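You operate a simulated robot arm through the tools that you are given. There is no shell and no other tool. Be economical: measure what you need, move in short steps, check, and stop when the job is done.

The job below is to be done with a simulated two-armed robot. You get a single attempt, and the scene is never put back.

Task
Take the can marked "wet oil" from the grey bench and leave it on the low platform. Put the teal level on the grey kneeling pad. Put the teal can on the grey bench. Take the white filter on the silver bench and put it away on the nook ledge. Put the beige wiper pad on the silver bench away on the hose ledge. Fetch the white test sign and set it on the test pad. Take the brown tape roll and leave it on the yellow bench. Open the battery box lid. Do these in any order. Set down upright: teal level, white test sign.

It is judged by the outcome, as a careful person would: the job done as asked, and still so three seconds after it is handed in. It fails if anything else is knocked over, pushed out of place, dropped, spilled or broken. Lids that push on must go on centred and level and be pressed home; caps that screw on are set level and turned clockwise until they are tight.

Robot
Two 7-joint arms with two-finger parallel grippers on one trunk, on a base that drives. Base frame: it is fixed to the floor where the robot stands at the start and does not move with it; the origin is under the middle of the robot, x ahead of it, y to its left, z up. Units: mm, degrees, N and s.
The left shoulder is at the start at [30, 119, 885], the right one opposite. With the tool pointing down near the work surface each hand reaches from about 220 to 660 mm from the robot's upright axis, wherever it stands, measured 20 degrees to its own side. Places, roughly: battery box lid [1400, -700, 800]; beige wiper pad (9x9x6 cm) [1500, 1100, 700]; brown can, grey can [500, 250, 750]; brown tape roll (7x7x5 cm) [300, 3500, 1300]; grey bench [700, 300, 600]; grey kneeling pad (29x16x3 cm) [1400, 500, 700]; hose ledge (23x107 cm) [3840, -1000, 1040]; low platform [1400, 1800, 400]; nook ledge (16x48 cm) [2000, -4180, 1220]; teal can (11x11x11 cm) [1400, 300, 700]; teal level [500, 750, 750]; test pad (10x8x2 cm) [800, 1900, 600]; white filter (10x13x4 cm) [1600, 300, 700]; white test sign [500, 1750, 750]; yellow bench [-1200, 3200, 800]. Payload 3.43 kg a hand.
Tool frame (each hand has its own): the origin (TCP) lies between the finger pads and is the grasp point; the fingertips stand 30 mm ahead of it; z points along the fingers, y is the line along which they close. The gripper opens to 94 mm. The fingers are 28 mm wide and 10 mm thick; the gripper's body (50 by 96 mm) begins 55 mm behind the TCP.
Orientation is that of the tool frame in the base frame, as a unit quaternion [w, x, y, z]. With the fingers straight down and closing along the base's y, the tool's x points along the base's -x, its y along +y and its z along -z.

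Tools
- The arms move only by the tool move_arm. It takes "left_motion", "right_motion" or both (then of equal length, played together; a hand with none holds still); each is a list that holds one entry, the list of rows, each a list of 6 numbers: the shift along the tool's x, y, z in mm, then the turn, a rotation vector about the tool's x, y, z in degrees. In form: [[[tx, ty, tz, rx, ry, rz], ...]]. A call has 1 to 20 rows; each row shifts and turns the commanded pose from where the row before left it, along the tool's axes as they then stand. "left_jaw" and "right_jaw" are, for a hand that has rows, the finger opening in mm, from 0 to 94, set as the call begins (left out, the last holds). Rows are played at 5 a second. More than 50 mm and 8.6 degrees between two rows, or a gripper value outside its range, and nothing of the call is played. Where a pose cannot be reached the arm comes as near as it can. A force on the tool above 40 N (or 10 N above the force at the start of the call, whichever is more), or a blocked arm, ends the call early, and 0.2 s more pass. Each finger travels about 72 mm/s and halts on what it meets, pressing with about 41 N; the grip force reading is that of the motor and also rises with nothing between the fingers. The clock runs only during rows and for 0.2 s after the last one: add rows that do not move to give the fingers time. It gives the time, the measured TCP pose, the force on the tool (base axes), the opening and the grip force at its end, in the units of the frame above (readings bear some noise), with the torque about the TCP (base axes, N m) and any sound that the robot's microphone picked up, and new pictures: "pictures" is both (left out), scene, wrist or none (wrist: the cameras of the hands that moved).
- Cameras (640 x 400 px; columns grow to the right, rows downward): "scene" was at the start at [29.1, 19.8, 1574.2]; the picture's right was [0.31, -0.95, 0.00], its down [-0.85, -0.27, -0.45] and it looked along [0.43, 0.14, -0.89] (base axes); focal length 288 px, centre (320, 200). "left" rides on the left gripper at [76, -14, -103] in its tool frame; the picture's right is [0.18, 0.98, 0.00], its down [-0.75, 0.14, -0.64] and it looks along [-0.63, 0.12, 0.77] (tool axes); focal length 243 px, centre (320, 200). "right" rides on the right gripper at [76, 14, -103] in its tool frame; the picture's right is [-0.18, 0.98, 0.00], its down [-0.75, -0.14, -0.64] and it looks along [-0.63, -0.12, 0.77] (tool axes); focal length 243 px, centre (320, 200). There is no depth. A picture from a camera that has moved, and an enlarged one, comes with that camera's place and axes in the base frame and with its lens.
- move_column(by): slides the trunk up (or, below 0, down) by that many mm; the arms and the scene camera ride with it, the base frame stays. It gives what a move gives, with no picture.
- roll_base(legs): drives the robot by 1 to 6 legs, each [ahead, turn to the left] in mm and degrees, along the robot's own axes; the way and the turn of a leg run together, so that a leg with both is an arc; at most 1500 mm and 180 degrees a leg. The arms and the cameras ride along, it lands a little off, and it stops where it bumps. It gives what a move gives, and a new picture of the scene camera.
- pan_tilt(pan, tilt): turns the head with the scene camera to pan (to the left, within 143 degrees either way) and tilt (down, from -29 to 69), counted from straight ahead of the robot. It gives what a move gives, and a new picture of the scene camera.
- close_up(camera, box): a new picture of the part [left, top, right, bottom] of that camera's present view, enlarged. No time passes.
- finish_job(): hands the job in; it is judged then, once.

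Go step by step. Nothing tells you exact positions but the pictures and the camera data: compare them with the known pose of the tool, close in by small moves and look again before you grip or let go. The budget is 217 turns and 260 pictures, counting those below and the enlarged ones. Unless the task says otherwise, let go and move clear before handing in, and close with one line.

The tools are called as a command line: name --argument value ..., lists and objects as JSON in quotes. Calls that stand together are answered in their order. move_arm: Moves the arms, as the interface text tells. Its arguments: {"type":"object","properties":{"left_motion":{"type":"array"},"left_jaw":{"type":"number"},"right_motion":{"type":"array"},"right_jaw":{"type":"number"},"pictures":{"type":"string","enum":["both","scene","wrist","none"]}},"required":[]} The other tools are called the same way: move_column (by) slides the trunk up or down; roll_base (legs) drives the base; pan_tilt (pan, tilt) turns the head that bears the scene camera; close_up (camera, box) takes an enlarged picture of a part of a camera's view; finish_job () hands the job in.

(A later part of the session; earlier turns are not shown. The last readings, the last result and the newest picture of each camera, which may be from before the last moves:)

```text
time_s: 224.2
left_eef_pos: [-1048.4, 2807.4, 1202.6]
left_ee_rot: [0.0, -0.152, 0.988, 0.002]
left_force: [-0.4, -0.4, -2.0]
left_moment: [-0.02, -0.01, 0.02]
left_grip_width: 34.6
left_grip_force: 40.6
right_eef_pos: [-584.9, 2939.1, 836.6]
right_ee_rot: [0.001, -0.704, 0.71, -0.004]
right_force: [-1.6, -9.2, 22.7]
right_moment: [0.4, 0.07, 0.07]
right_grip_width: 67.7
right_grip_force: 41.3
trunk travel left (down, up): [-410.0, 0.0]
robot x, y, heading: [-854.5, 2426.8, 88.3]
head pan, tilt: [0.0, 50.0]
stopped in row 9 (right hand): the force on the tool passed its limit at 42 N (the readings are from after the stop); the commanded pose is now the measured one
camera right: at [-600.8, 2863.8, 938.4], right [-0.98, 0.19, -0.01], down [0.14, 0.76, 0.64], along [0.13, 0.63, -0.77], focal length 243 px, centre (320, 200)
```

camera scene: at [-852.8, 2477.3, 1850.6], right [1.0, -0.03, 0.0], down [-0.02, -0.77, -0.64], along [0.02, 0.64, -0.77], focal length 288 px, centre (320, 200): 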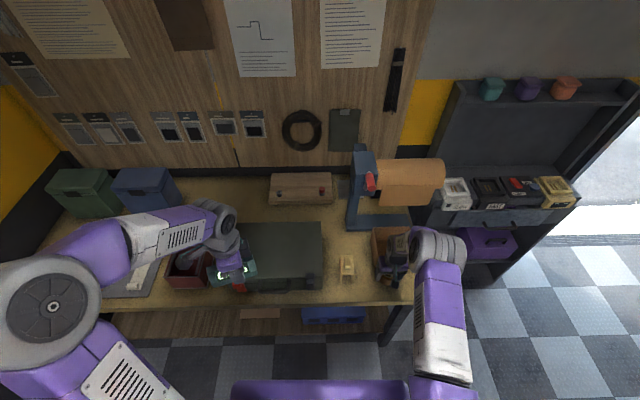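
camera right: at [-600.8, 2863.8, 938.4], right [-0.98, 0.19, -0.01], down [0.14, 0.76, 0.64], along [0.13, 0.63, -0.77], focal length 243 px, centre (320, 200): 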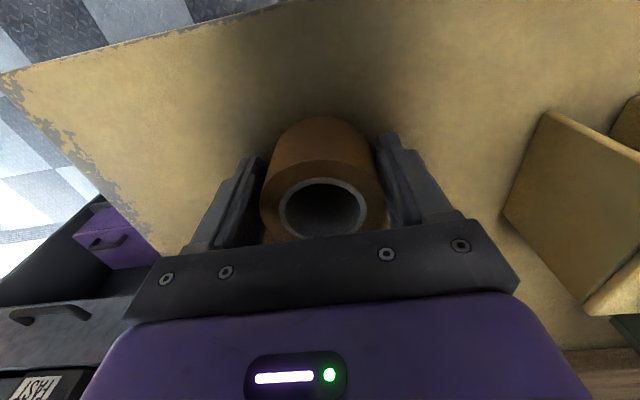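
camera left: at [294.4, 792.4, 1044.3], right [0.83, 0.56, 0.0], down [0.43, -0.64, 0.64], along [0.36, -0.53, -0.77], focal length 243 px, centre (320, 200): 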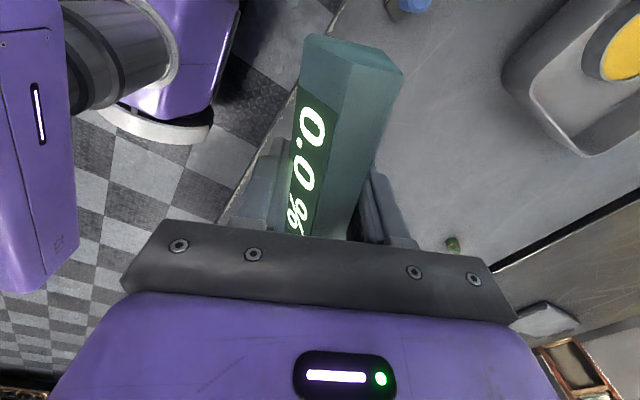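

Touched the bench (z≈797). I'll release and rise, then check.

move_arm --right_motion '[[[0, 0, -2, 0, 0, 0], [0, 0, 0, 0, 0, 0], [0, 0, 0, 0, 0, 0]]]' --right_jaw 92 --pictures "none"

move_arm --right_motion '[[[0, 0, -20, 0, 0, 0], [0, 0, -40, 0, 0, 0], [0, 0, -45, 0, 0, 0], [0, 0, -45, 0, 0, 0], [0, 0, -45, 0, 0, 0], [0, 0, -45, 0, 0, 0], [35, 0, -30, 0, 0, 0], [45, 0, -10, 0, 0, 0], [0, 0, 0, 0, 0, 0]]]' --pictures "both"

```text
time_s: 224.9
left_eef_pos: [-1048.2, 2808.3, 1201.8]
left_ee_rot: [-0.001, -0.152, 0.988, 0.001]
left_force: [0.4, -0.4, -1.2]
left_moment: [0.04, 0.0, 0.02]
left_grip_width: 34.7
left_grip_force: 41.3
right_eef_pos: [-585.1, 2940.2, 833.9]
right_ee_rot: [0.0, -0.705, 0.709, -0.006]
right_force: [-0.1, 0.3, 0.2]
right_moment: [0.03, -0.02, -0.01]
right_grip_width: 92.1
right_grip_force: 0.1
trunk travel left (down, up): [-410.0, 0.0]
robot x, y, heading: [-854.2, 2430.5, 88.2]
head pan, tilt: [0.0, 50.0]
```

```text
time_s: 226.9
left_eef_pos: [-1048.7, 2809.5, 1201.8]
left_ee_rot: [-0.001, -0.152, 0.988, 0.001]
left_force: [0.6, -0.7, -0.7]
left_moment: [0.02, -0.01, 0.03]
left_grip_width: 34.9
left_grip_force: 41.3
right_eef_pos: [-585.5, 2859.7, 1114.6]
right_ee_rot: [0.0, -0.704, 0.71, -0.004]
right_force: [0.4, 0.4, -0.3]
right_moment: [0.0, 0.01, 0.02]
right_grip_width: 92.3
right_grip_force: 0.1
trunk travel left (down, up): [-410.0, 0.0]
robot x, y, heading: [-856.0, 2431.7, 88.4]
head pan, tilt: [0.0, 50.0]
camera scene: at [-853.0, 2478.9, 1850.6], right [1.0, -0.03, 0.0], down [-0.02, -0.77, -0.64], along [0.02, 0.64, -0.77], focal length 288 px, centre (320, 200)
camera right: at [-601.9, 2783.8, 1218.1], right [-0.98, 0.19, -0.01], down [0.14, 0.76, 0.64], along [0.13, 0.62, -0.77], focal length 243 px, centre (320, 200)
```

scene: 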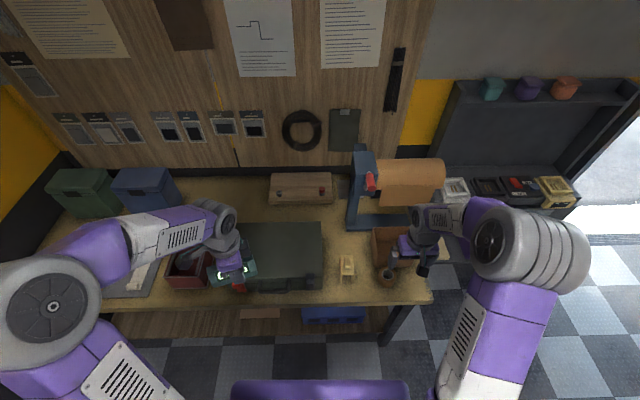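
right: 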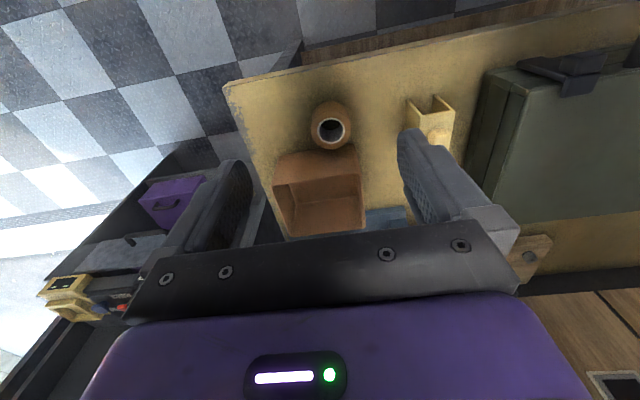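

The brown roll is on the yellow bench. Next is the level: I'll lower the trunk once clear and drive east, looking for a way round the carts to the far side of the silver bench.

roll_base --legs '[[0, -82], [1400, 0], [0, -6.4], [1100, 0]]'

move_column --by -200

pan_tilt --pan -20 --tilt 40

```text
time_s: 243.0
left_eef_pos: [1966.2, 2853.7, 1201.1]
left_ee_rot: [-0.001, 0.568, 0.823, 0.001]
left_force: [-0.1, 0.1, -1.4]
left_moment: [-0.04, 0.01, 0.0]
left_grip_width: 34.8
left_grip_force: 41.0
right_eef_pos: [2042.1, 2394.3, 1114.5]
right_ee_rot: [-0.004, -0.024, 1.0, -0.003]
right_force: [-0.7, 0.0, -0.4]
right_moment: [-0.04, -0.01, 0.01]
right_grip_width: 92.1
right_grip_force: 0.1
trunk travel left (down, up): [-410.0, 0.0]
robot x, y, heading: [1599.7, 2635.8, 1.4]
head pan, tilt: [0.0, 50.0]
camera scene: at [1645.3, 2640.1, 1850.6], right [0.03, -1.0, 0.0], down [-0.77, -0.02, -0.64], along [0.64, 0.02, -0.77], focal length 288 px, centre (320, 200)
```

scene: 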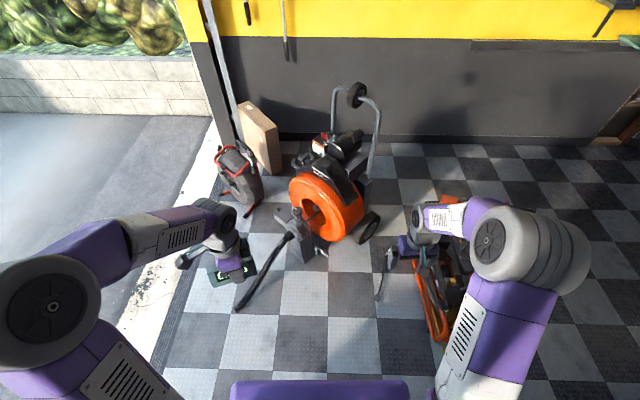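

```text
time_s: 245.2
left_eef_pos: [1965.7, 2853.3, 1002.7]
left_ee_rot: [0.0, 0.569, 0.823, 0.001]
left_force: [-0.4, -0.3, -1.2]
left_moment: [0.06, -0.02, -0.01]
left_grip_width: 35.2
left_grip_force: 40.7
right_eef_pos: [2041.3, 2395.1, 914.4]
right_ee_rot: [-0.003, -0.023, 1.0, -0.004]
right_force: [-0.2, -0.4, 0.0]
right_moment: [0.01, -0.01, 0.0]
right_grip_width: 92.1
right_grip_force: 0.0
trunk travel left (down, up): [-210.0, 200.0]
robot x, y, heading: [1601.6, 2638.3, 1.5]
head pan, tilt: [0.0, 50.0]
```

```text
time_s: 246.0
left_eef_pos: [1965.9, 2853.6, 1001.5]
left_ee_rot: [-0.001, 0.568, 0.823, 0.001]
left_force: [0.6, 1.5, -1.0]
left_moment: [0.02, -0.02, -0.03]
left_grip_width: 34.9
left_grip_force: 41.1
right_eef_pos: [2042.3, 2394.8, 915.9]
right_ee_rot: [-0.004, -0.024, 1.0, -0.004]
right_force: [0.6, 0.3, 1.7]
right_moment: [-0.02, 0.01, 0.01]
right_grip_width: 92.1
right_grip_force: 0.2
trunk travel left (down, up): [-210.0, 200.0]
robot x, y, heading: [1598.6, 2639.9, 1.1]
head pan, tilt: [-20.0, 40.0]
camera scene: at [1649.0, 2611.2, 1664.8], right [-0.32, -0.95, 0.0], down [-0.61, 0.2, -0.77], along [0.73, -0.24, -0.64], focal length 288 px, centre (320, 200)
```

scene: 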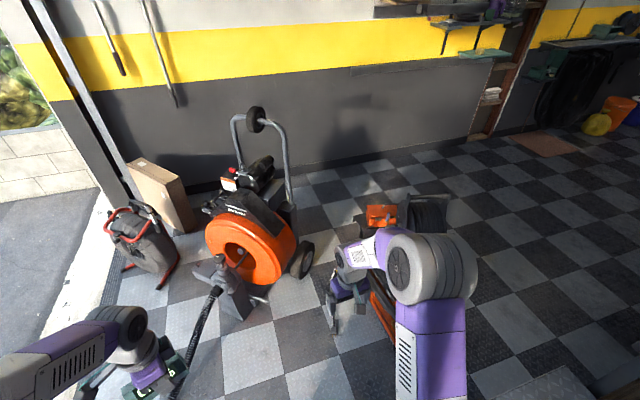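

Both gaps beside the orange cart are too narrow, so I'll take the south way round: back west, down the wide aisle, then east.

roll_base --legs '[[0, 179], [1450, 0], [480, 0], [0, 90], [1500, 0], [1500, 0]]'

pan_tilt --pan 0 --tilt 20

```text
time_s: 262.4
left_eef_pos: [-600.3, 2482.1, 1000.6]
left_ee_rot: [0.001, 0.807, -0.59, 0.001]
left_force: [-0.6, -0.1, -1.5]
left_moment: [0.01, -0.07, 0.0]
left_grip_width: 35.0
left_grip_force: 40.8
right_eef_pos: [-654.2, 2932.6, 915.4]
right_ee_rot: [0.003, 1.0, 0.006, 0.002]
right_force: [0.3, -15.1, 3.3]
right_moment: [-0.17, -0.04, 0.15]
right_grip_width: 83.5
right_grip_force: 0.1
trunk travel left (down, up): [-210.0, 200.0]
robot x, y, heading: [-220.6, 2683.7, 178.5]
head pan, tilt: [-20.0, 40.0]
stopped in leg 3: the force on the tool passed its limit at 42 N (the readings are from after the stop); the commanded pose is now the measured one
camera scene: at [-275.6, 2708.0, 1664.5], right [0.37, 0.93, 0.0], down [0.6, -0.23, -0.76], along [-0.71, 0.28, -0.65], focal length 288 px, centre (320, 200)
```

scene: 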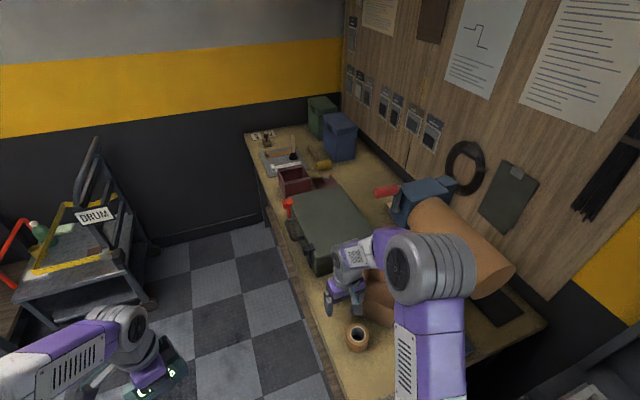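

```text
time_s: 263.2
left_eef_pos: [-596.7, 2482.1, 1002.3]
left_ee_rot: [0.0, 0.807, -0.59, -0.001]
left_force: [0.1, -0.3, -2.5]
left_moment: [0.0, 0.02, 0.0]
left_grip_width: 35.0
left_grip_force: 41.9
right_eef_pos: [-650.8, 2935.0, 916.1]
right_ee_rot: [0.002, 1.0, 0.005, 0.0]
right_force: [1.3, -16.5, 4.9]
right_moment: [-0.25, 0.04, 0.16]
right_grip_width: 82.3
right_grip_force: 0.0
trunk travel left (down, up): [-210.0, 200.0]
robot x, y, heading: [-221.9, 2678.2, 178.5]
head pan, tilt: [0.0, 20.0]
camera scene: at [-282.7, 2678.6, 1696.2], right [0.03, 1.0, 0.0], down [0.34, -0.01, -0.94], along [-0.94, 0.03, -0.34], focal length 288 px, centre (320, 200)
```

scene: 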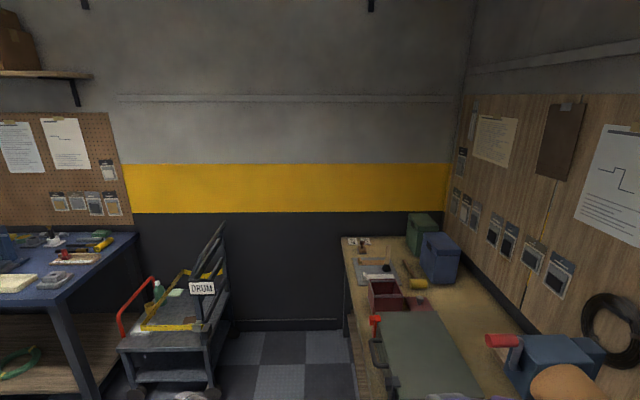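

My right hand, still over the bench, has bumped something there. I'll look with the wrist camera before moving.

close_up --camera "right" --box '[0, 0, 640, 400]'

pan_tilt --pan -35 --tilt 55

```text
1.00 times, centred on (320, 200) of right (not enlarged: the box is as wide or as high as the picture)
camera zoom: at [-573.9, 2921.1, 1020.4], right [-0.18, -0.98, 0.0], down [-0.76, 0.14, 0.64], along [-0.63, 0.11, -0.77], focal length 243 px, centre (320, 200)
```

zoom: 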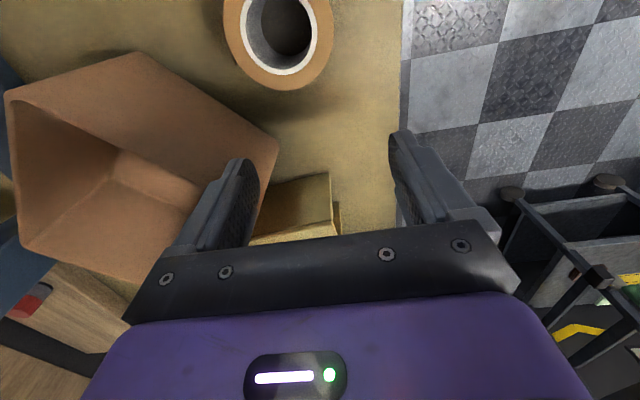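

```text
time_s: 264.2
left_eef_pos: [-597.2, 2482.2, 1002.6]
left_ee_rot: [0.001, 0.807, -0.59, 0.0]
left_force: [-0.3, -0.2, -1.1]
left_moment: [-0.04, -0.01, -0.01]
left_grip_width: 34.8
left_grip_force: 41.4
right_eef_pos: [-650.0, 2934.2, 918.4]
right_ee_rot: [0.002, 1.0, 0.004, 0.001]
right_force: [1.0, -15.5, 4.8]
right_moment: [-0.23, 0.01, 0.11]
right_grip_width: 83.0
right_grip_force: 0.1
trunk travel left (down, up): [-210.0, 200.0]
robot x, y, heading: [-220.0, 2680.4, 178.5]
head pan, tilt: [-35.0, 55.0]
camera scene: at [-247.2, 2719.5, 1644.3], right [0.59, 0.8, 0.0], down [0.66, -0.49, -0.58], along [-0.46, 0.34, -0.82], focal length 288 px, centre (320, 200)
```

scene: 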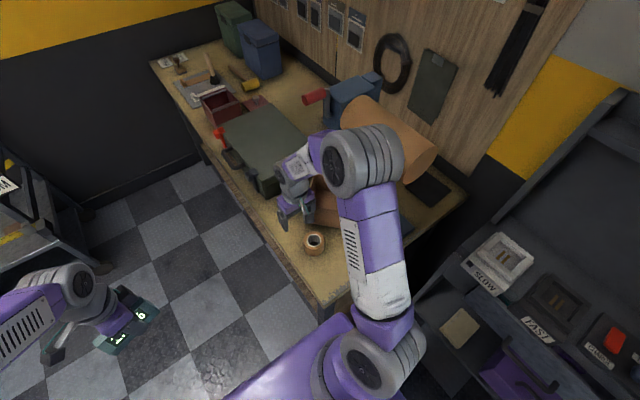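

The left finger clipped the bin and turned it. I'll lift straight off it, then compare its position with the earlier picture and put it back.

move_arm --right_motion '[[[0, 0, -30, 0, 0, 0], [0, 0, -40, 0, 0, 0], [0, 0, -45, 0, 0, 0], [0, 0, -45, 0, 0, 0], [0, 0, -45, 0, 0, 0], [0, 0, 0, 0, 0, 0]]]' --pictures "wrist"

```text
time_s: 265.6
left_eef_pos: [-597.7, 2484.3, 1001.3]
left_ee_rot: [0.001, 0.807, -0.59, 0.001]
left_force: [1.5, 0.5, -1.3]
left_moment: [0.01, -0.02, 0.01]
left_grip_width: 34.9
left_grip_force: 41.1
right_eef_pos: [-652.4, 2937.4, 1121.4]
right_ee_rot: [0.003, 1.0, 0.004, 0.002]
right_force: [-0.6, -0.9, -0.4]
right_moment: [0.02, -0.01, 0.03]
right_grip_width: 92.1
right_grip_force: 0.0
trunk travel left (down, up): [-210.0, 200.0]
robot x, y, heading: [-220.9, 2679.2, 178.7]
head pan, tilt: [-35.0, 55.0]
camera right: at [-575.4, 2924.8, 1224.5], right [-0.18, -0.98, 0.0], down [-0.76, 0.14, 0.64], along [-0.63, 0.11, -0.77], focal length 243 px, centre (320, 200)
```

right: 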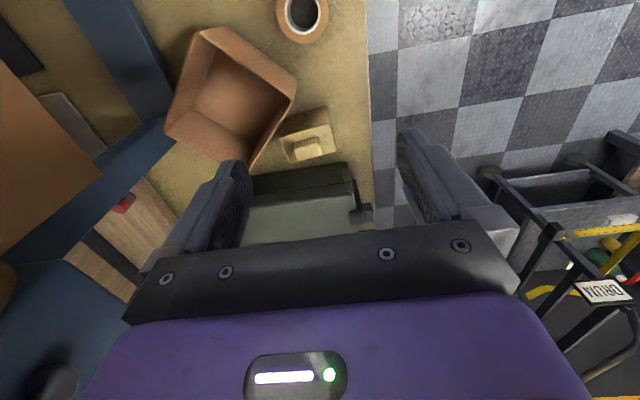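

The bin was pushed about 130 mm and turned about 44° clockwise; the yellow block and case are untouched. From the earlier picture its original pose was centred at about [-543,3090], sides square to the bench. I'll get in front of it and set it back.

move_arm --right_motion '[[[35, 0, -10, 0, 0, 0], [35, 0, -10, 0, 0, 0], [35, 0, -10, 0, 0, 0], [0, 0, 0, 0, 0, 0]]]' --pictures "none"

roll_base --legs '[[0, 14], [590, 0], [0, -102]]'

pan_tilt --pan -20 --tilt 50

```text
time_s: 266.6
left_eef_pos: [-598.0, 2484.6, 1002.3]
left_ee_rot: [0.0, 0.807, -0.59, -0.001]
left_force: [0.1, -0.3, -2.2]
left_moment: [-0.01, 0.0, 0.03]
left_grip_width: 34.9
left_grip_force: 41.3
right_eef_pos: [-545.3, 2938.0, 1152.4]
right_ee_rot: [0.002, 1.0, 0.004, 0.002]
right_force: [-0.7, 0.6, 0.2]
right_moment: [0.01, 0.02, 0.01]
right_grip_width: 92.0
right_grip_force: 0.1
trunk travel left (down, up): [-210.0, 200.0]
robot x, y, heading: [-220.5, 2678.8, 178.5]
head pan, tilt: [-35.0, 55.0]
```

```text
time_s: 268.0
left_eef_pos: [-538.6, 2402.7, 1002.0]
left_ee_rot: [0.002, 0.87, -0.492, 0.0]
left_force: [0.2, 0.4, -1.5]
left_moment: [0.04, 0.05, -0.02]
left_grip_width: 34.7
left_grip_force: 41.2
right_eef_pos: [-591.7, 2857.1, 1153.3]
right_ee_rot: [0.003, 0.993, 0.12, 0.002]
right_force: [-0.1, 0.3, 0.6]
right_moment: [-0.03, -0.01, 0.01]
right_grip_width: 92.1
right_grip_force: 0.1
trunk travel left (down, up): [-210.0, 200.0]
robot x, y, heading: [-217.5, 2682.6, -168.2]
head pan, tilt: [-35.0, 55.0]
stopped in leg 1: the robot was blocked; the commanded pose is now the measured one
camera scene: at [-253.2, 2716.6, 1644.1], right [0.39, 0.92, 0.0], down [0.75, -0.32, -0.57], along [-0.53, 0.22, -0.82], focal length 288 px, centre (320, 200)
```

scene: 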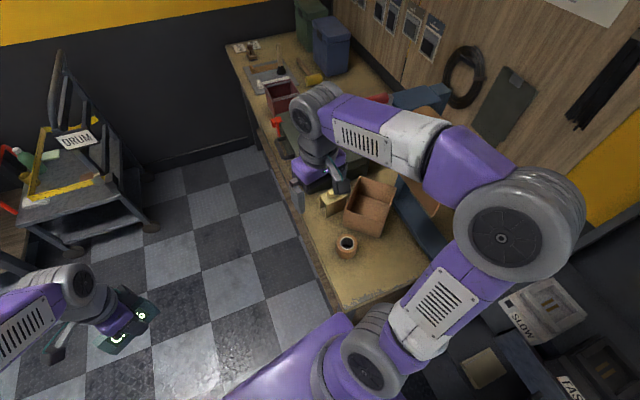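

```text
time_s: 268.7
left_eef_pos: [-539.0, 2401.8, 1001.3]
left_ee_rot: [0.001, 0.871, -0.492, 0.0]
left_force: [-0.1, 0.8, 0.1]
left_moment: [0.0, 0.02, -0.02]
left_grip_width: 34.6
left_grip_force: 40.8
right_eef_pos: [-591.9, 2857.1, 1154.6]
right_ee_rot: [0.003, 0.993, 0.12, 0.002]
right_force: [-1.0, -0.7, 0.6]
right_moment: [0.04, -0.02, 0.03]
right_grip_width: 92.0
right_grip_force: 0.0
trunk travel left (down, up): [-210.0, 200.0]
robot x, y, heading: [-216.5, 2683.6, -168.1]
head pan, tilt: [-20.0, 50.0]
camera scene: at [-263.9, 2698.6, 1650.6], right [0.14, 0.99, 0.0], down [0.76, -0.11, -0.64], along [-0.64, 0.09, -0.77], focal length 288 px, centre (320, 200)
```

scene: 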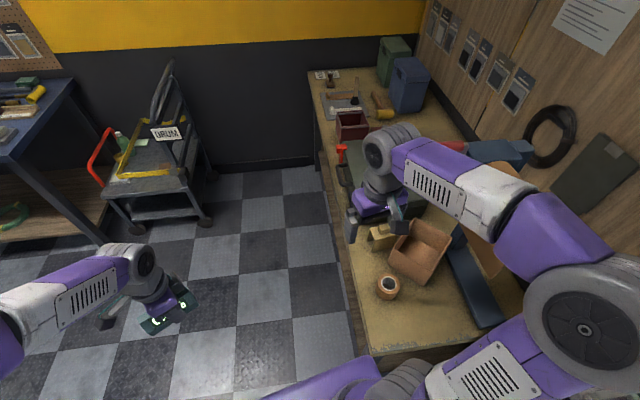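

roll_base --legs '[[-150, 0], [0, 14], [400, 0], [0, -25], [380, 0], [0, -91]]'

pan_tilt --pan -10 --tilt 50

```text
time_s: 280.2
left_eef_pos: [-1015.5, 2905.8, 1001.9]
left_ee_rot: [-0.001, -0.161, 0.987, 0.0]
left_force: [0.9, 0.5, -0.8]
left_moment: [0.01, -0.01, 0.0]
left_grip_width: 34.7
left_grip_force: 40.9
right_eef_pos: [-561.4, 2859.7, 1152.9]
right_ee_rot: [0.003, 0.715, -0.699, 0.0]
right_force: [-0.1, 0.1, -0.3]
right_moment: [-0.01, -0.01, -0.02]
right_grip_width: 92.0
right_grip_force: 0.1
trunk travel left (down, up): [-210.0, 200.0]
robot x, y, heading: [-817.8, 2533.2, 89.2]
head pan, tilt: [-20.0, 50.0]
camera scene: at [-789.1, 2574.0, 1650.6], right [0.94, -0.35, 0.0], down [-0.27, -0.72, -0.64], along [0.23, 0.6, -0.77], focal length 288 px, centre (320, 200)
```

scene: 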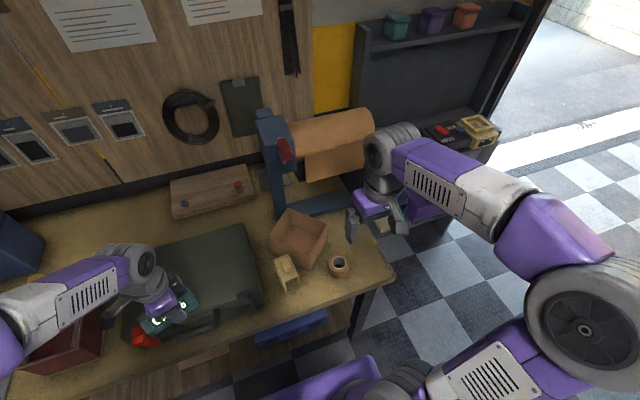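

```text
time_s: 281.0
left_eef_pos: [-1016.5, 2906.3, 1002.5]
left_ee_rot: [-0.001, -0.161, 0.987, 0.001]
left_force: [-0.3, -0.5, -1.9]
left_moment: [-0.03, -0.01, -0.02]
left_grip_width: 34.8
left_grip_force: 40.2
right_eef_pos: [-560.8, 2860.6, 1152.0]
right_ee_rot: [0.003, 0.714, -0.7, -0.001]
right_force: [0.7, -0.4, 0.1]
right_moment: [-0.03, 0.0, -0.01]
right_grip_width: 92.0
right_grip_force: 0.0
trunk travel left (down, up): [-210.0, 200.0]
robot x, y, heading: [-814.9, 2529.4, 89.2]
head pan, tilt: [-10.0, 50.0]
camera scene: at [-802.0, 2577.6, 1650.6], right [0.98, -0.18, 0.0], down [-0.14, -0.75, -0.64], along [0.12, 0.63, -0.77], focal length 288 px, centre (320, 200)
```

scene: 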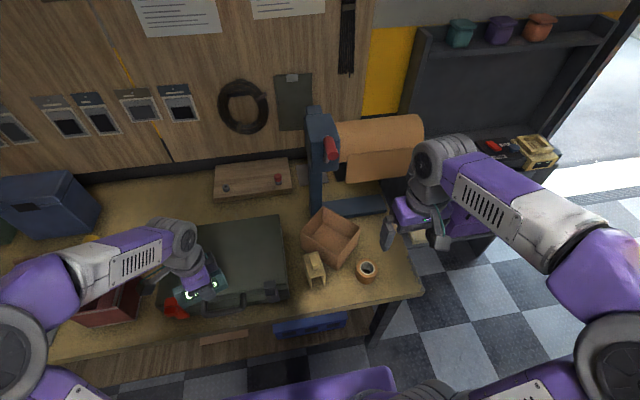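

close_up --camera "scene" --box '[280, 190, 440, 310]'

```text
3.33 times, centred on (360, 250) of scene
camera zoom: at [-802.0, 2577.6, 1650.6], right [0.98, -0.18, 0.0], down [-0.14, -0.75, -0.64], along [0.12, 0.63, -0.77], focal length 959 px, centre (187, 33)
```

zoom: 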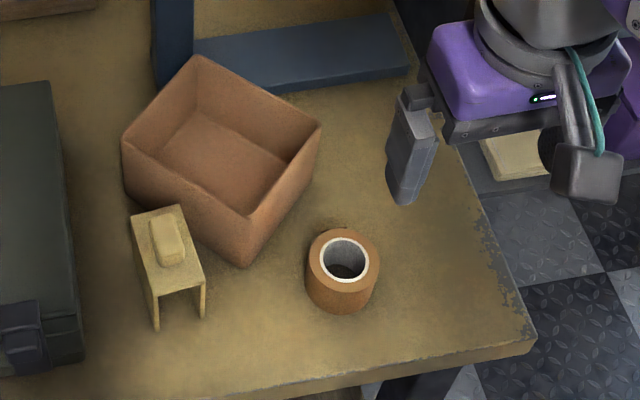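

The bin is now centred at [-675,3068], turned -45°; originally it was at about [-548,3066], turned -4°. I'll pinch its front-right wall, lift, turn it back by 41° and shift it 127 mm. First: creep forward and line up.

roll_base --legs '[[40, 0]]'

move_arm --right_motion '[[[0, 0, 0, 0, 0, 8], [0, 0, 0, 0, 0, 8], [0, 0, 0, 0, 0, 8], [0, 0, 0, 0, 0, 8], [0, 0, 0, 0, 0, 8], [0, 0, 0, 0, 0, 7.5], [-9, 32, 25, 0, 0, 0], [-9, 32, 30, 0, 0, 0], [-8, 33, 30, 0, 0, 0], [-8, 33, 30, 0, 0, 0], [0, 0, 30, 0, 0, 0], [0, 0, 0, 0, 0, 0]]]' --right_jaw 50 --pictures "both"

```text
time_s: 281.8
left_eef_pos: [-1016.1, 2947.6, 1001.6]
left_ee_rot: [-0.001, -0.16, 0.987, 0.001]
left_force: [0.5, -0.5, -1.2]
left_moment: [-0.03, -0.01, 0.02]
left_grip_width: 34.7
left_grip_force: 40.3
right_eef_pos: [-561.4, 2901.5, 1152.1]
right_ee_rot: [0.004, 0.715, -0.7, 0.0]
right_force: [-0.7, -0.5, 0.8]
right_moment: [-0.09, -0.01, 0.0]
right_grip_width: 92.4
right_grip_force: 0.0
trunk travel left (down, up): [-210.0, 200.0]
robot x, y, heading: [-813.7, 2574.8, 89.5]
head pan, tilt: [-10.0, 50.0]
camera scene: at [-801.6, 2619.6, 1650.6], right [0.98, -0.18, 0.0], down [-0.14, -0.75, -0.64], along [0.12, 0.63, -0.77], focal length 288 px, centre (320, 200)
```

scene: 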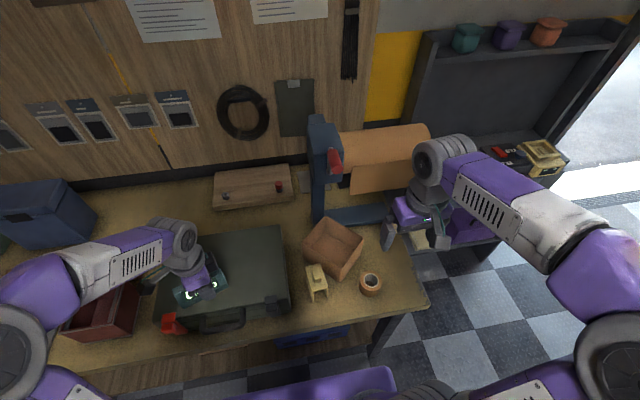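

```text
time_s: 284.4
left_eef_pos: [-1015.4, 2946.0, 1001.4]
left_ee_rot: [-0.001, -0.159, 0.987, 0.0]
left_force: [0.6, -0.4, -1.5]
left_moment: [0.0, 0.01, -0.01]
left_grip_width: 34.7
left_grip_force: 41.2
right_eef_pos: [-628.7, 3017.1, 1007.4]
right_ee_rot: [-0.003, -0.372, 0.928, -0.001]
right_force: [0.1, 0.0, 0.8]
right_moment: [-0.02, 0.03, -0.04]
right_grip_width: 49.9
right_grip_force: 0.1
trunk travel left (down, up): [-210.0, 200.0]
robot x, y, heading: [-810.2, 2571.0, 89.2]
head pan, tilt: [-10.0, 50.0]
camera scene: at [-801.8, 2617.4, 1650.7], right [0.98, -0.18, 0.0], down [-0.14, -0.75, -0.64], along [0.12, 0.63, -0.77], focal length 288 px, centre (320, 200)
camera right: at [-693.0, 2974.8, 1109.8], right [-0.55, 0.84, 0.0], down [0.65, 0.42, 0.64], along [0.53, 0.35, -0.77], focal length 243 px, centre (320, 200)
```

scene: 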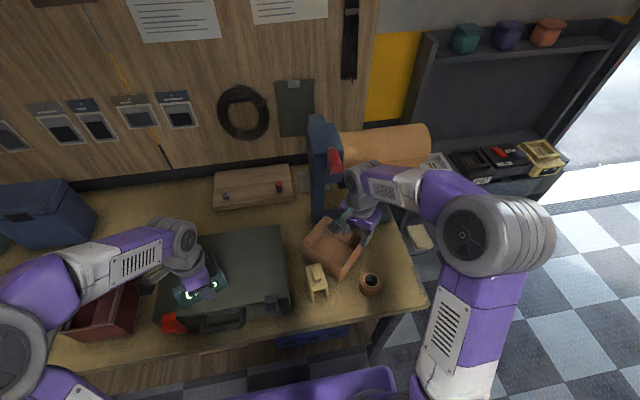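
right: 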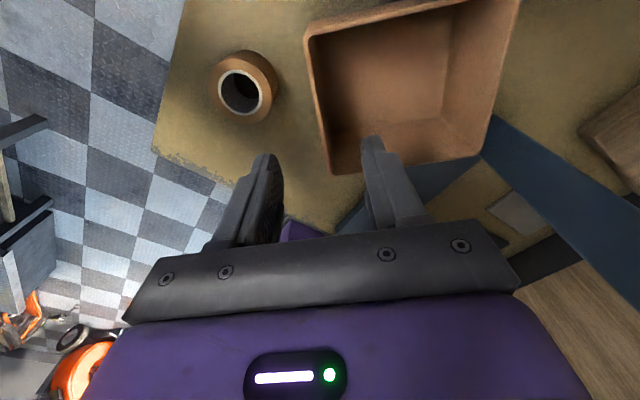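

The geometry matches. I'll descend astride the wall and close.

move_arm --right_motion '[[[0, 4, 30, 0, 0, 0], [0, 0, 30, 0, 0, 0], [0, 0, 30, 0, 0, 0], [0, 0, 22, 0, 0, 0], [0, 0, 0, 0, 0, 0]]]' --pictures "wrist"

move_arm --right_motion '[[[0, 0, 0, 0, 0, 0], [0, 0, 0, 0, 0, 0], [0, 0, 0, 0, 0, 0], [0, 0, 0, 0, 0, 0]]]' --right_jaw 0 --pictures "wrist"

```text
time_s: 285.6
left_eef_pos: [-1016.2, 2946.1, 1000.8]
left_ee_rot: [0.0, -0.161, 0.987, 0.001]
left_force: [-1.1, -0.1, -1.0]
left_moment: [0.02, -0.02, 0.01]
left_grip_width: 34.8
left_grip_force: 41.3
right_eef_pos: [-631.5, 3018.6, 895.6]
right_ee_rot: [-0.003, -0.373, 0.928, -0.001]
right_force: [0.6, -0.5, -0.5]
right_moment: [0.01, -0.02, 0.0]
right_grip_width: 50.2
right_grip_force: 0.1
trunk travel left (down, up): [-210.0, 200.0]
robot x, y, heading: [-817.6, 2568.9, 89.5]
head pan, tilt: [-10.0, 50.0]
camera right: at [-695.9, 2976.3, 998.9], right [-0.55, 0.84, 0.0], down [0.65, 0.42, 0.64], along [0.53, 0.35, -0.77], focal length 243 px, centre (320, 200)
```

right: 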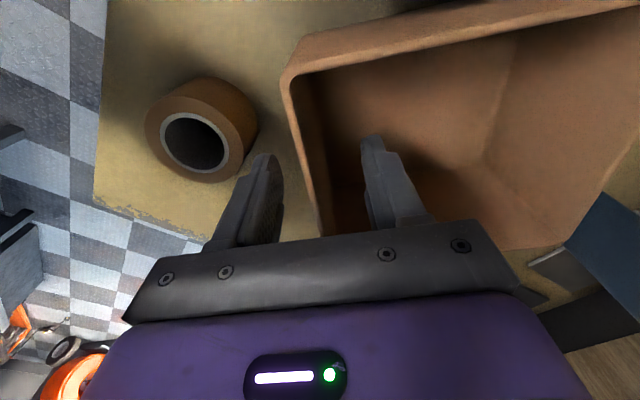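

```text
time_s: 286.6
left_eef_pos: [-1015.1, 2944.2, 1003.1]
left_ee_rot: [-0.002, -0.16, 0.987, 0.001]
left_force: [1.1, 0.3, -0.6]
left_moment: [-0.01, 0.01, 0.01]
left_grip_width: 34.8
left_grip_force: 40.9
right_eef_pos: [-632.0, 3017.6, 896.0]
right_ee_rot: [-0.003, -0.371, 0.929, -0.001]
right_force: [4.2, -8.7, 3.5]
right_moment: [-0.27, 0.3, -0.22]
right_grip_width: 8.0
right_grip_force: 41.1
trunk travel left (down, up): [-210.0, 200.0]
robot x, y, heading: [-813.1, 2571.4, 89.1]
head pan, tilt: [-10.0, 50.0]
camera right: at [-695.3, 2975.2, 999.4], right [-0.54, 0.84, 0.0], down [0.65, 0.42, 0.64], along [0.53, 0.35, -0.77], focal length 243 px, centre (320, 200)
```

right: 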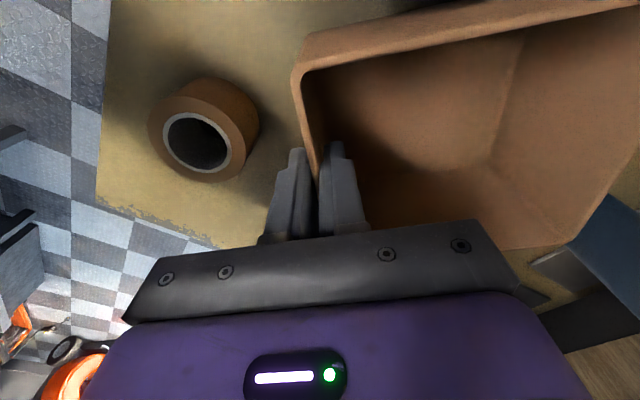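

Gripped. I'll lift it clear of the roll, shift and turn it in the air, staying shy of the lamp, and look.

move_arm --right_motion '[[[0, 0, -15, 0, 0, 0], [0, 0, -25, 0, 0, 0], [0, 0, -25, 0, 0, 0], [0, 0, -15, 0, 0, 0], [-29, -17, 0, 0, 0, 0], [-29, -17, 0, 0, 0, 0], [-28, -18, 0, 0, 0, 0], [0, 0, 0, 0, 0, -8.2], [0, 0, 0, 0, 0, -8.2], [0, 0, 0, 0, 0, -8.2], [0, 0, 0, 0, 0, -8.2], [0, 0, 0, 0, 0, -8.2], [0, 0, 0, 0, 0, 0]]]' --pictures "both"

```text
time_s: 289.4
left_eef_pos: [-1015.9, 2945.7, 1001.8]
left_ee_rot: [-0.001, -0.159, 0.987, 0.0]
left_force: [-1.5, -0.3, -0.6]
left_moment: [0.02, 0.03, 0.02]
left_grip_width: 34.5
left_grip_force: 40.9
right_eef_pos: [-531.6, 3041.3, 974.1]
right_ee_rot: [-0.003, -0.675, 0.738, 0.0]
right_force: [-0.6, 0.4, -2.5]
right_moment: [-0.01, -0.14, 0.0]
right_grip_width: 7.9
right_grip_force: 40.8
trunk travel left (down, up): [-210.0, 200.0]
robot x, y, heading: [-812.3, 2572.0, 89.4]
head pan, tilt: [-10.0, 50.0]
camera scene: at [-801.6, 2617.6, 1650.6], right [0.98, -0.18, 0.0], down [-0.14, -0.75, -0.64], along [0.12, 0.63, -0.77], focal length 288 px, centre (320, 200)
camera right: at [-551.8, 2966.4, 1078.1], right [-0.96, 0.27, 0.0], down [0.21, 0.74, 0.64], along [0.17, 0.61, -0.77], focal length 243 px, centre (320, 200)
```

scene: 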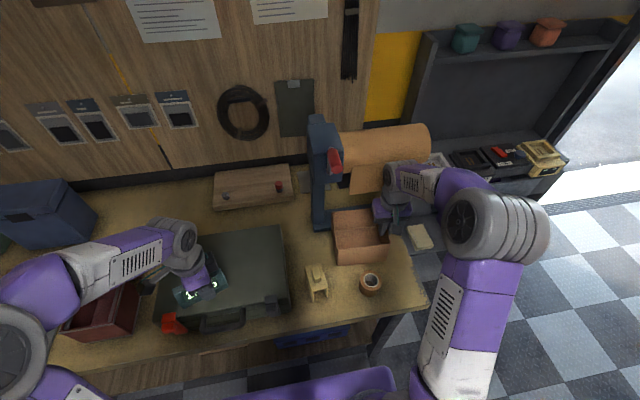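
right: 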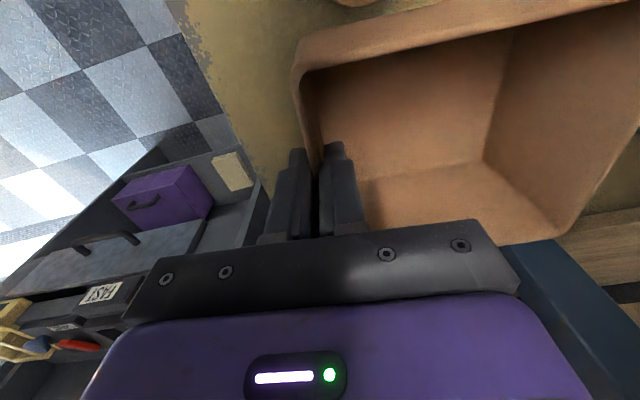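

move_arm --right_motion '[[[-4, -25, 0, 0, 0, 0], [-4, -25, 0, 0, 0, 0], [0, 0, 20, 0, 0, 0], [0, 0, 20, 0, 0, 0], [0, 0, 20, 0, 0, 0], [0, 0, 0, 0, 0, 0]]]' --pictures "scene"

close_up --camera "scene" --box '[300, 100, 460, 300]'

```text
time_s: 290.8
left_eef_pos: [-1014.9, 2945.5, 1003.0]
left_ee_rot: [0.0, -0.16, 0.987, 0.002]
left_force: [-0.1, 0.5, -1.3]
left_moment: [0.0, 0.0, 0.0]
left_grip_width: 35.0
left_grip_force: 40.8
right_eef_pos: [-481.8, 3041.2, 915.6]
right_ee_rot: [-0.002, -0.674, 0.739, 0.0]
right_force: [-0.4, 0.1, -2.0]
right_moment: [-0.02, -0.12, 0.04]
right_grip_width: 8.1
right_grip_force: 41.1
trunk travel left (down, up): [-210.0, 200.0]
robot x, y, heading: [-814.2, 2571.9, 89.3]
head pan, tilt: [-10.0, 50.0]
camera scene: at [-801.9, 2614.6, 1650.7], right [0.98, -0.18, 0.0], down [-0.14, -0.75, -0.64], along [0.12, 0.63, -0.76], focal length 288 px, centre (320, 200)
```

scene: 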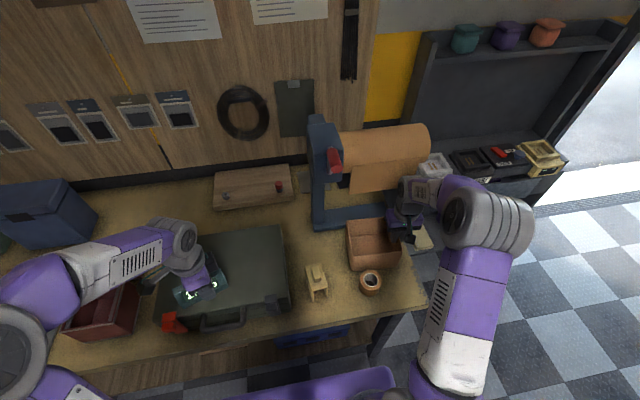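

```text
2.00 times, centred on (380, 200) of scene
camera zoom: at [-801.9, 2614.6, 1650.7], right [0.98, -0.18, 0.0], down [-0.14, -0.75, -0.64], along [0.12, 0.63, -0.76], focal length 575 px, centre (200, 200)
```

zoom: 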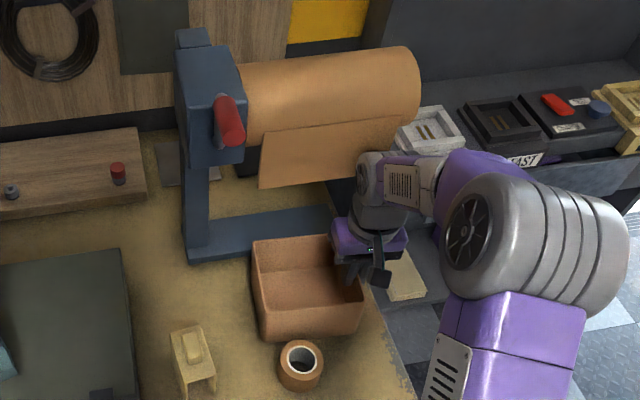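

The paper-roll stand is well behind the hand. I'll move the last 15 mm and lower the bin.

move_arm --right_motion '[[[-8, 1, 0, 0, 0, 0], [-7, 0, 0, 0, 0, 0], [0, 0, 5, 0, 0, 0], [0, 0, 4, 0, 0, 0], [0, 0, 3, 0, 0, 0], [0, 0, 3, 0, 0, 0], [0, 0, 2, 0, 0, 0], [0, 0, 2, 0, 0, 0], [0, 0, 0, 0, 0, 0]]]' --pictures "scene"

```text
time_s: 292.8
left_eef_pos: [-1018.1, 2930.8, 1007.9]
left_ee_rot: [0.002, -0.16, 0.987, 0.008]
left_force: [0.4, 0.0, -2.1]
left_moment: [-0.05, 0.0, 0.0]
left_grip_width: 35.0
left_grip_force: 40.6
right_eef_pos: [-481.5, 3047.2, 910.1]
right_ee_rot: [0.007, -0.673, 0.74, 0.009]
right_force: [0.1, -0.1, -1.5]
right_moment: [-0.02, -0.13, 0.01]
right_grip_width: 8.0
right_grip_force: 41.6
trunk travel left (down, up): [-210.0, 200.0]
robot x, y, heading: [-814.3, 2569.3, 89.5]
head pan, tilt: [-10.0, 50.0]
camera scene: at [-806.4, 2592.5, 1651.4], right [0.98, -0.19, 0.0], down [-0.14, -0.74, -0.66], along [0.12, 0.64, -0.76], focal length 288 px, centre (320, 200)
```

scene: 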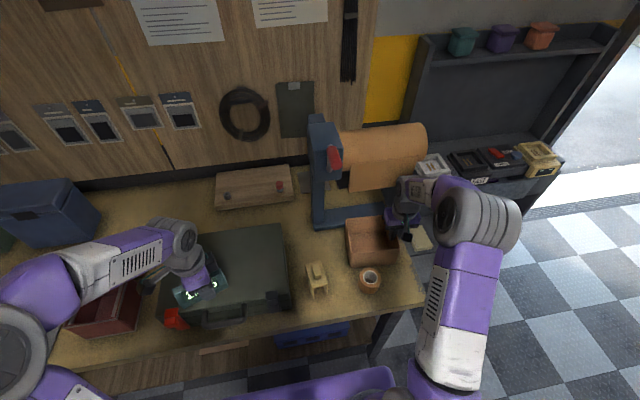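

The arm itself is bearing on the bench and tipping the robot slightly, so I'll back out of that: raise the hand, lift the trunk so the elbow rides higher, then lower again.

move_arm --right_motion '[[[0, 0, -10, 0, 0, 0], [0, 0, -15, 0, 0, 0], [0, 0, -15, 0, 0, 0], [0, 0, 0, 0, 0, 0]]]' --pictures "none"

move_column --by 180

```text
time_s: 293.8
left_eef_pos: [-1015.5, 2936.8, 1005.4]
left_ee_rot: [-0.001, -0.16, 0.987, 0.006]
left_force: [-0.3, 0.8, -0.9]
left_moment: [-0.03, 0.01, 0.0]
left_grip_width: 34.6
left_grip_force: 41.3
right_eef_pos: [-479.9, 3036.6, 928.0]
right_ee_rot: [-0.015, -0.672, 0.74, -0.008]
right_force: [0.1, -0.1, -2.1]
right_moment: [-0.02, -0.14, 0.03]
right_grip_width: 8.0
right_grip_force: 40.9
trunk travel left (down, up): [-210.0, 200.0]
robot x, y, heading: [-816.0, 2569.2, 89.4]
head pan, tilt: [-10.0, 50.0]
```

```text
time_s: 294.8
left_eef_pos: [-1016.6, 2939.7, 1076.0]
left_ee_rot: [0.0, -0.16, 0.987, 0.003]
left_force: [-0.9, -0.3, -1.4]
left_moment: [0.02, -0.08, 0.0]
left_grip_width: 34.8
left_grip_force: 40.7
right_eef_pos: [-475.6, 3035.0, 995.4]
right_ee_rot: [-0.016, -0.667, 0.745, -0.014]
right_force: [0.4, -0.1, -2.4]
right_moment: [-0.03, -0.08, -0.02]
right_grip_width: 7.7
right_grip_force: 41.5
trunk travel left (down, up): [-281.0, 129.0]
robot x, y, heading: [-817.4, 2568.7, 89.4]
head pan, tilt: [-10.0, 50.0]
stopped: the force on the tool passed its limit at 264 N (the readings are from after the stop); the commanded pose is now the measured one
```

Something resisted strongly as the trunk rose; I'll look at once.

close_up --camera "scene" --box '[0, 0, 640, 400]'

close_up --camera "scene" --box '[280, 100, 520, 300]'

close_up --camera "right" --box '[0, 0, 640, 400]'

```text
1.00 times, centred on (320, 200) of scene (not enlarged: the box is as wide or as high as the picture)
camera zoom: at [-804.6, 2606.3, 1723.5], right [0.98, -0.19, 0.0], down [-0.14, -0.75, -0.65], along [0.12, 0.64, -0.76], focal length 288 px, centre (320, 200)
```

zoom: 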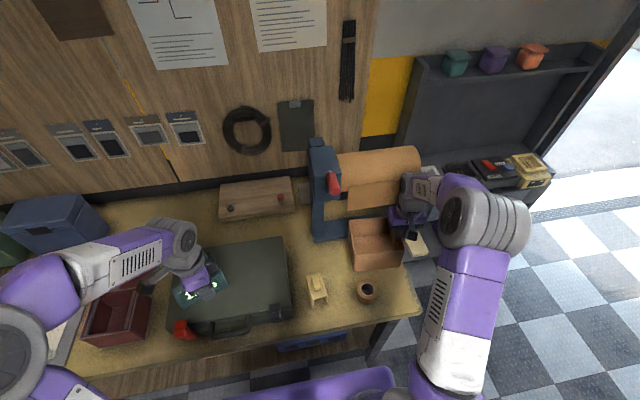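

```text
2.00 times, centred on (400, 200) of scene
camera zoom: at [-804.6, 2606.3, 1723.5], right [0.98, -0.19, 0.0], down [-0.14, -0.75, -0.65], along [0.12, 0.64, -0.76], focal length 575 px, centre (160, 200)
```

zoom: 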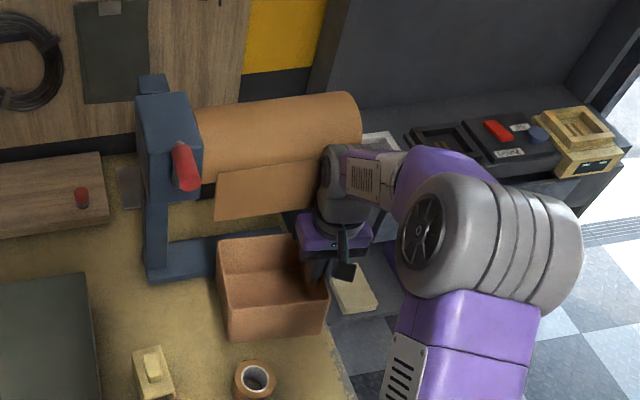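

```text
1.00 times, centred on (320, 200) of right (not enlarged: the box is as wide or as high as the picture)
camera zoom: at [-497.7, 2965.1, 1101.1], right [-0.96, 0.29, -0.01], down [0.23, 0.76, 0.61], along [0.18, 0.58, -0.79], focal length 243 px, centre (320, 200)
```

zoom: 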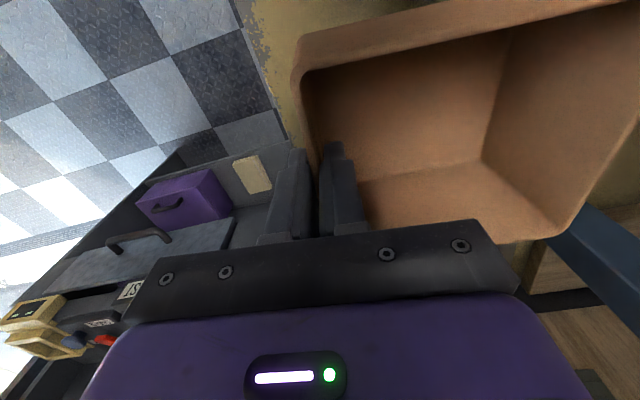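

The wrist is touching the paper-roll stand; the stand itself has not visibly shifted. I'll draw the hand straight back from it.

move_arm --right_motion '[[[15, 0, 0, 0, 0, 0], [20, 0, 0, 0, 0, 0], [0, 0, 0, 0, 0, 0], [0, 0, 0, 0, 0, 0]]]' --pictures "both"

```text
time_s: 295.8
left_eef_pos: [-1015.5, 2945.5, 1074.4]
left_ee_rot: [-0.002, -0.159, 0.987, 0.001]
left_force: [0.7, 0.4, -1.2]
left_moment: [0.05, -0.01, 0.0]
left_grip_width: 34.8
left_grip_force: 41.1
right_eef_pos: [-482.8, 3011.6, 993.8]
right_ee_rot: [-0.017, -0.671, 0.741, -0.012]
right_force: [1.1, -0.8, -1.3]
right_moment: [-0.01, -0.17, 0.0]
right_grip_width: 8.2
right_grip_force: 40.8
trunk travel left (down, up): [-281.0, 129.0]
robot x, y, heading: [-815.5, 2575.4, 89.4]
head pan, tilt: [-10.0, 50.0]
camera scene: at [-801.6, 2616.5, 1721.6], right [0.98, -0.18, 0.0], down [-0.14, -0.75, -0.64], along [0.12, 0.63, -0.77], focal length 288 px, centre (320, 200)
camera right: at [-502.8, 2940.7, 1098.7], right [-0.96, 0.28, 0.0], down [0.22, 0.76, 0.61], along [0.17, 0.59, -0.79], focal length 243 px, centre (320, 200)
```

scene: 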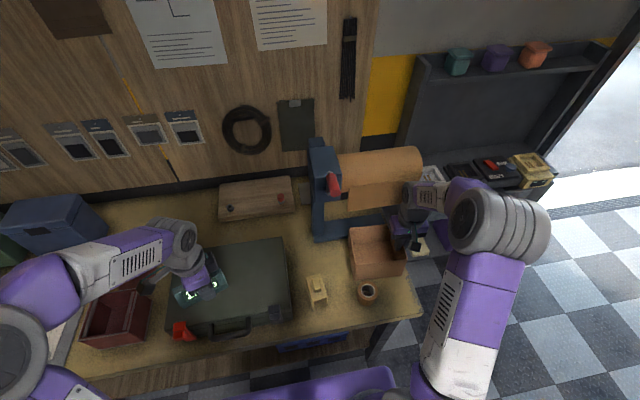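
right: 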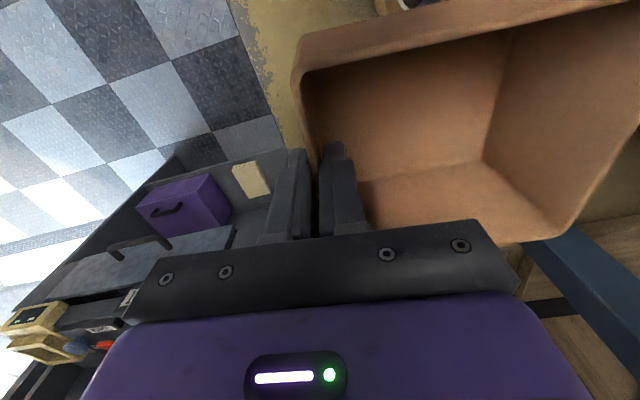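

move_arm --right_motion '[[[0, 0, 0, 0, -2.3, 0], [0, 0, 30, 0, 0, 0], [0, 0, 30, 0, 0, 0], [0, 0, 20, 0, 0, 0], [-11, 0, 0, 0, 0, 0], [-11, 0, 0, 0, 0, 0], [0, 0, 0, 0, 0, 0]]]' --pictures "both"

```text
time_s: 297.4
left_eef_pos: [-1016.0, 2944.8, 1073.2]
left_ee_rot: [-0.001, -0.16, 0.987, 0.001]
left_force: [0.3, -1.1, -1.4]
left_moment: [0.03, -0.02, -0.03]
left_grip_width: 34.7
left_grip_force: 41.0
right_eef_pos: [-480.0, 3033.7, 913.6]
right_ee_rot: [-0.001, -0.67, 0.742, 0.003]
right_force: [3.7, 4.2, 22.7]
right_moment: [-1.35, 1.75, -0.03]
right_grip_width: 10.6
right_grip_force: 40.9
trunk travel left (down, up): [-281.0, 129.0]
robot x, y, heading: [-812.1, 2570.0, 89.2]
head pan, tilt: [-10.0, 50.0]
camera scene: at [-802.2, 2615.8, 1721.6], right [0.98, -0.18, 0.0], down [-0.14, -0.75, -0.64], along [0.12, 0.63, -0.77], focal length 288 px, centre (320, 200)
camera right: at [-501.5, 2958.8, 1016.0], right [-0.96, 0.28, 0.01], down [0.22, 0.73, 0.64], along [0.18, 0.62, -0.76], focal length 243 px, centre (320, 200)
```

scene: 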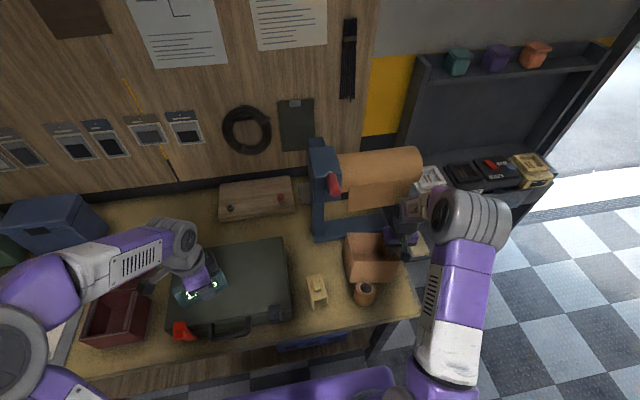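
right: 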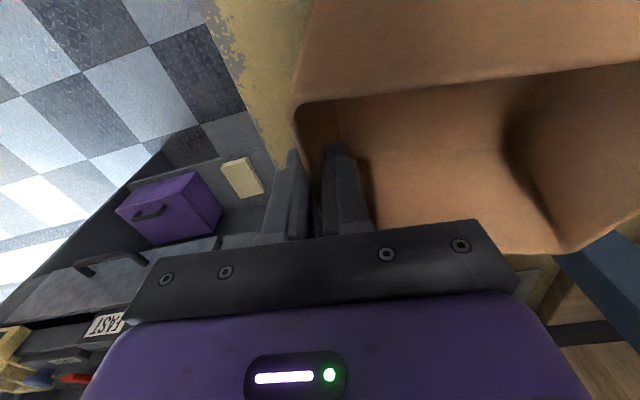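

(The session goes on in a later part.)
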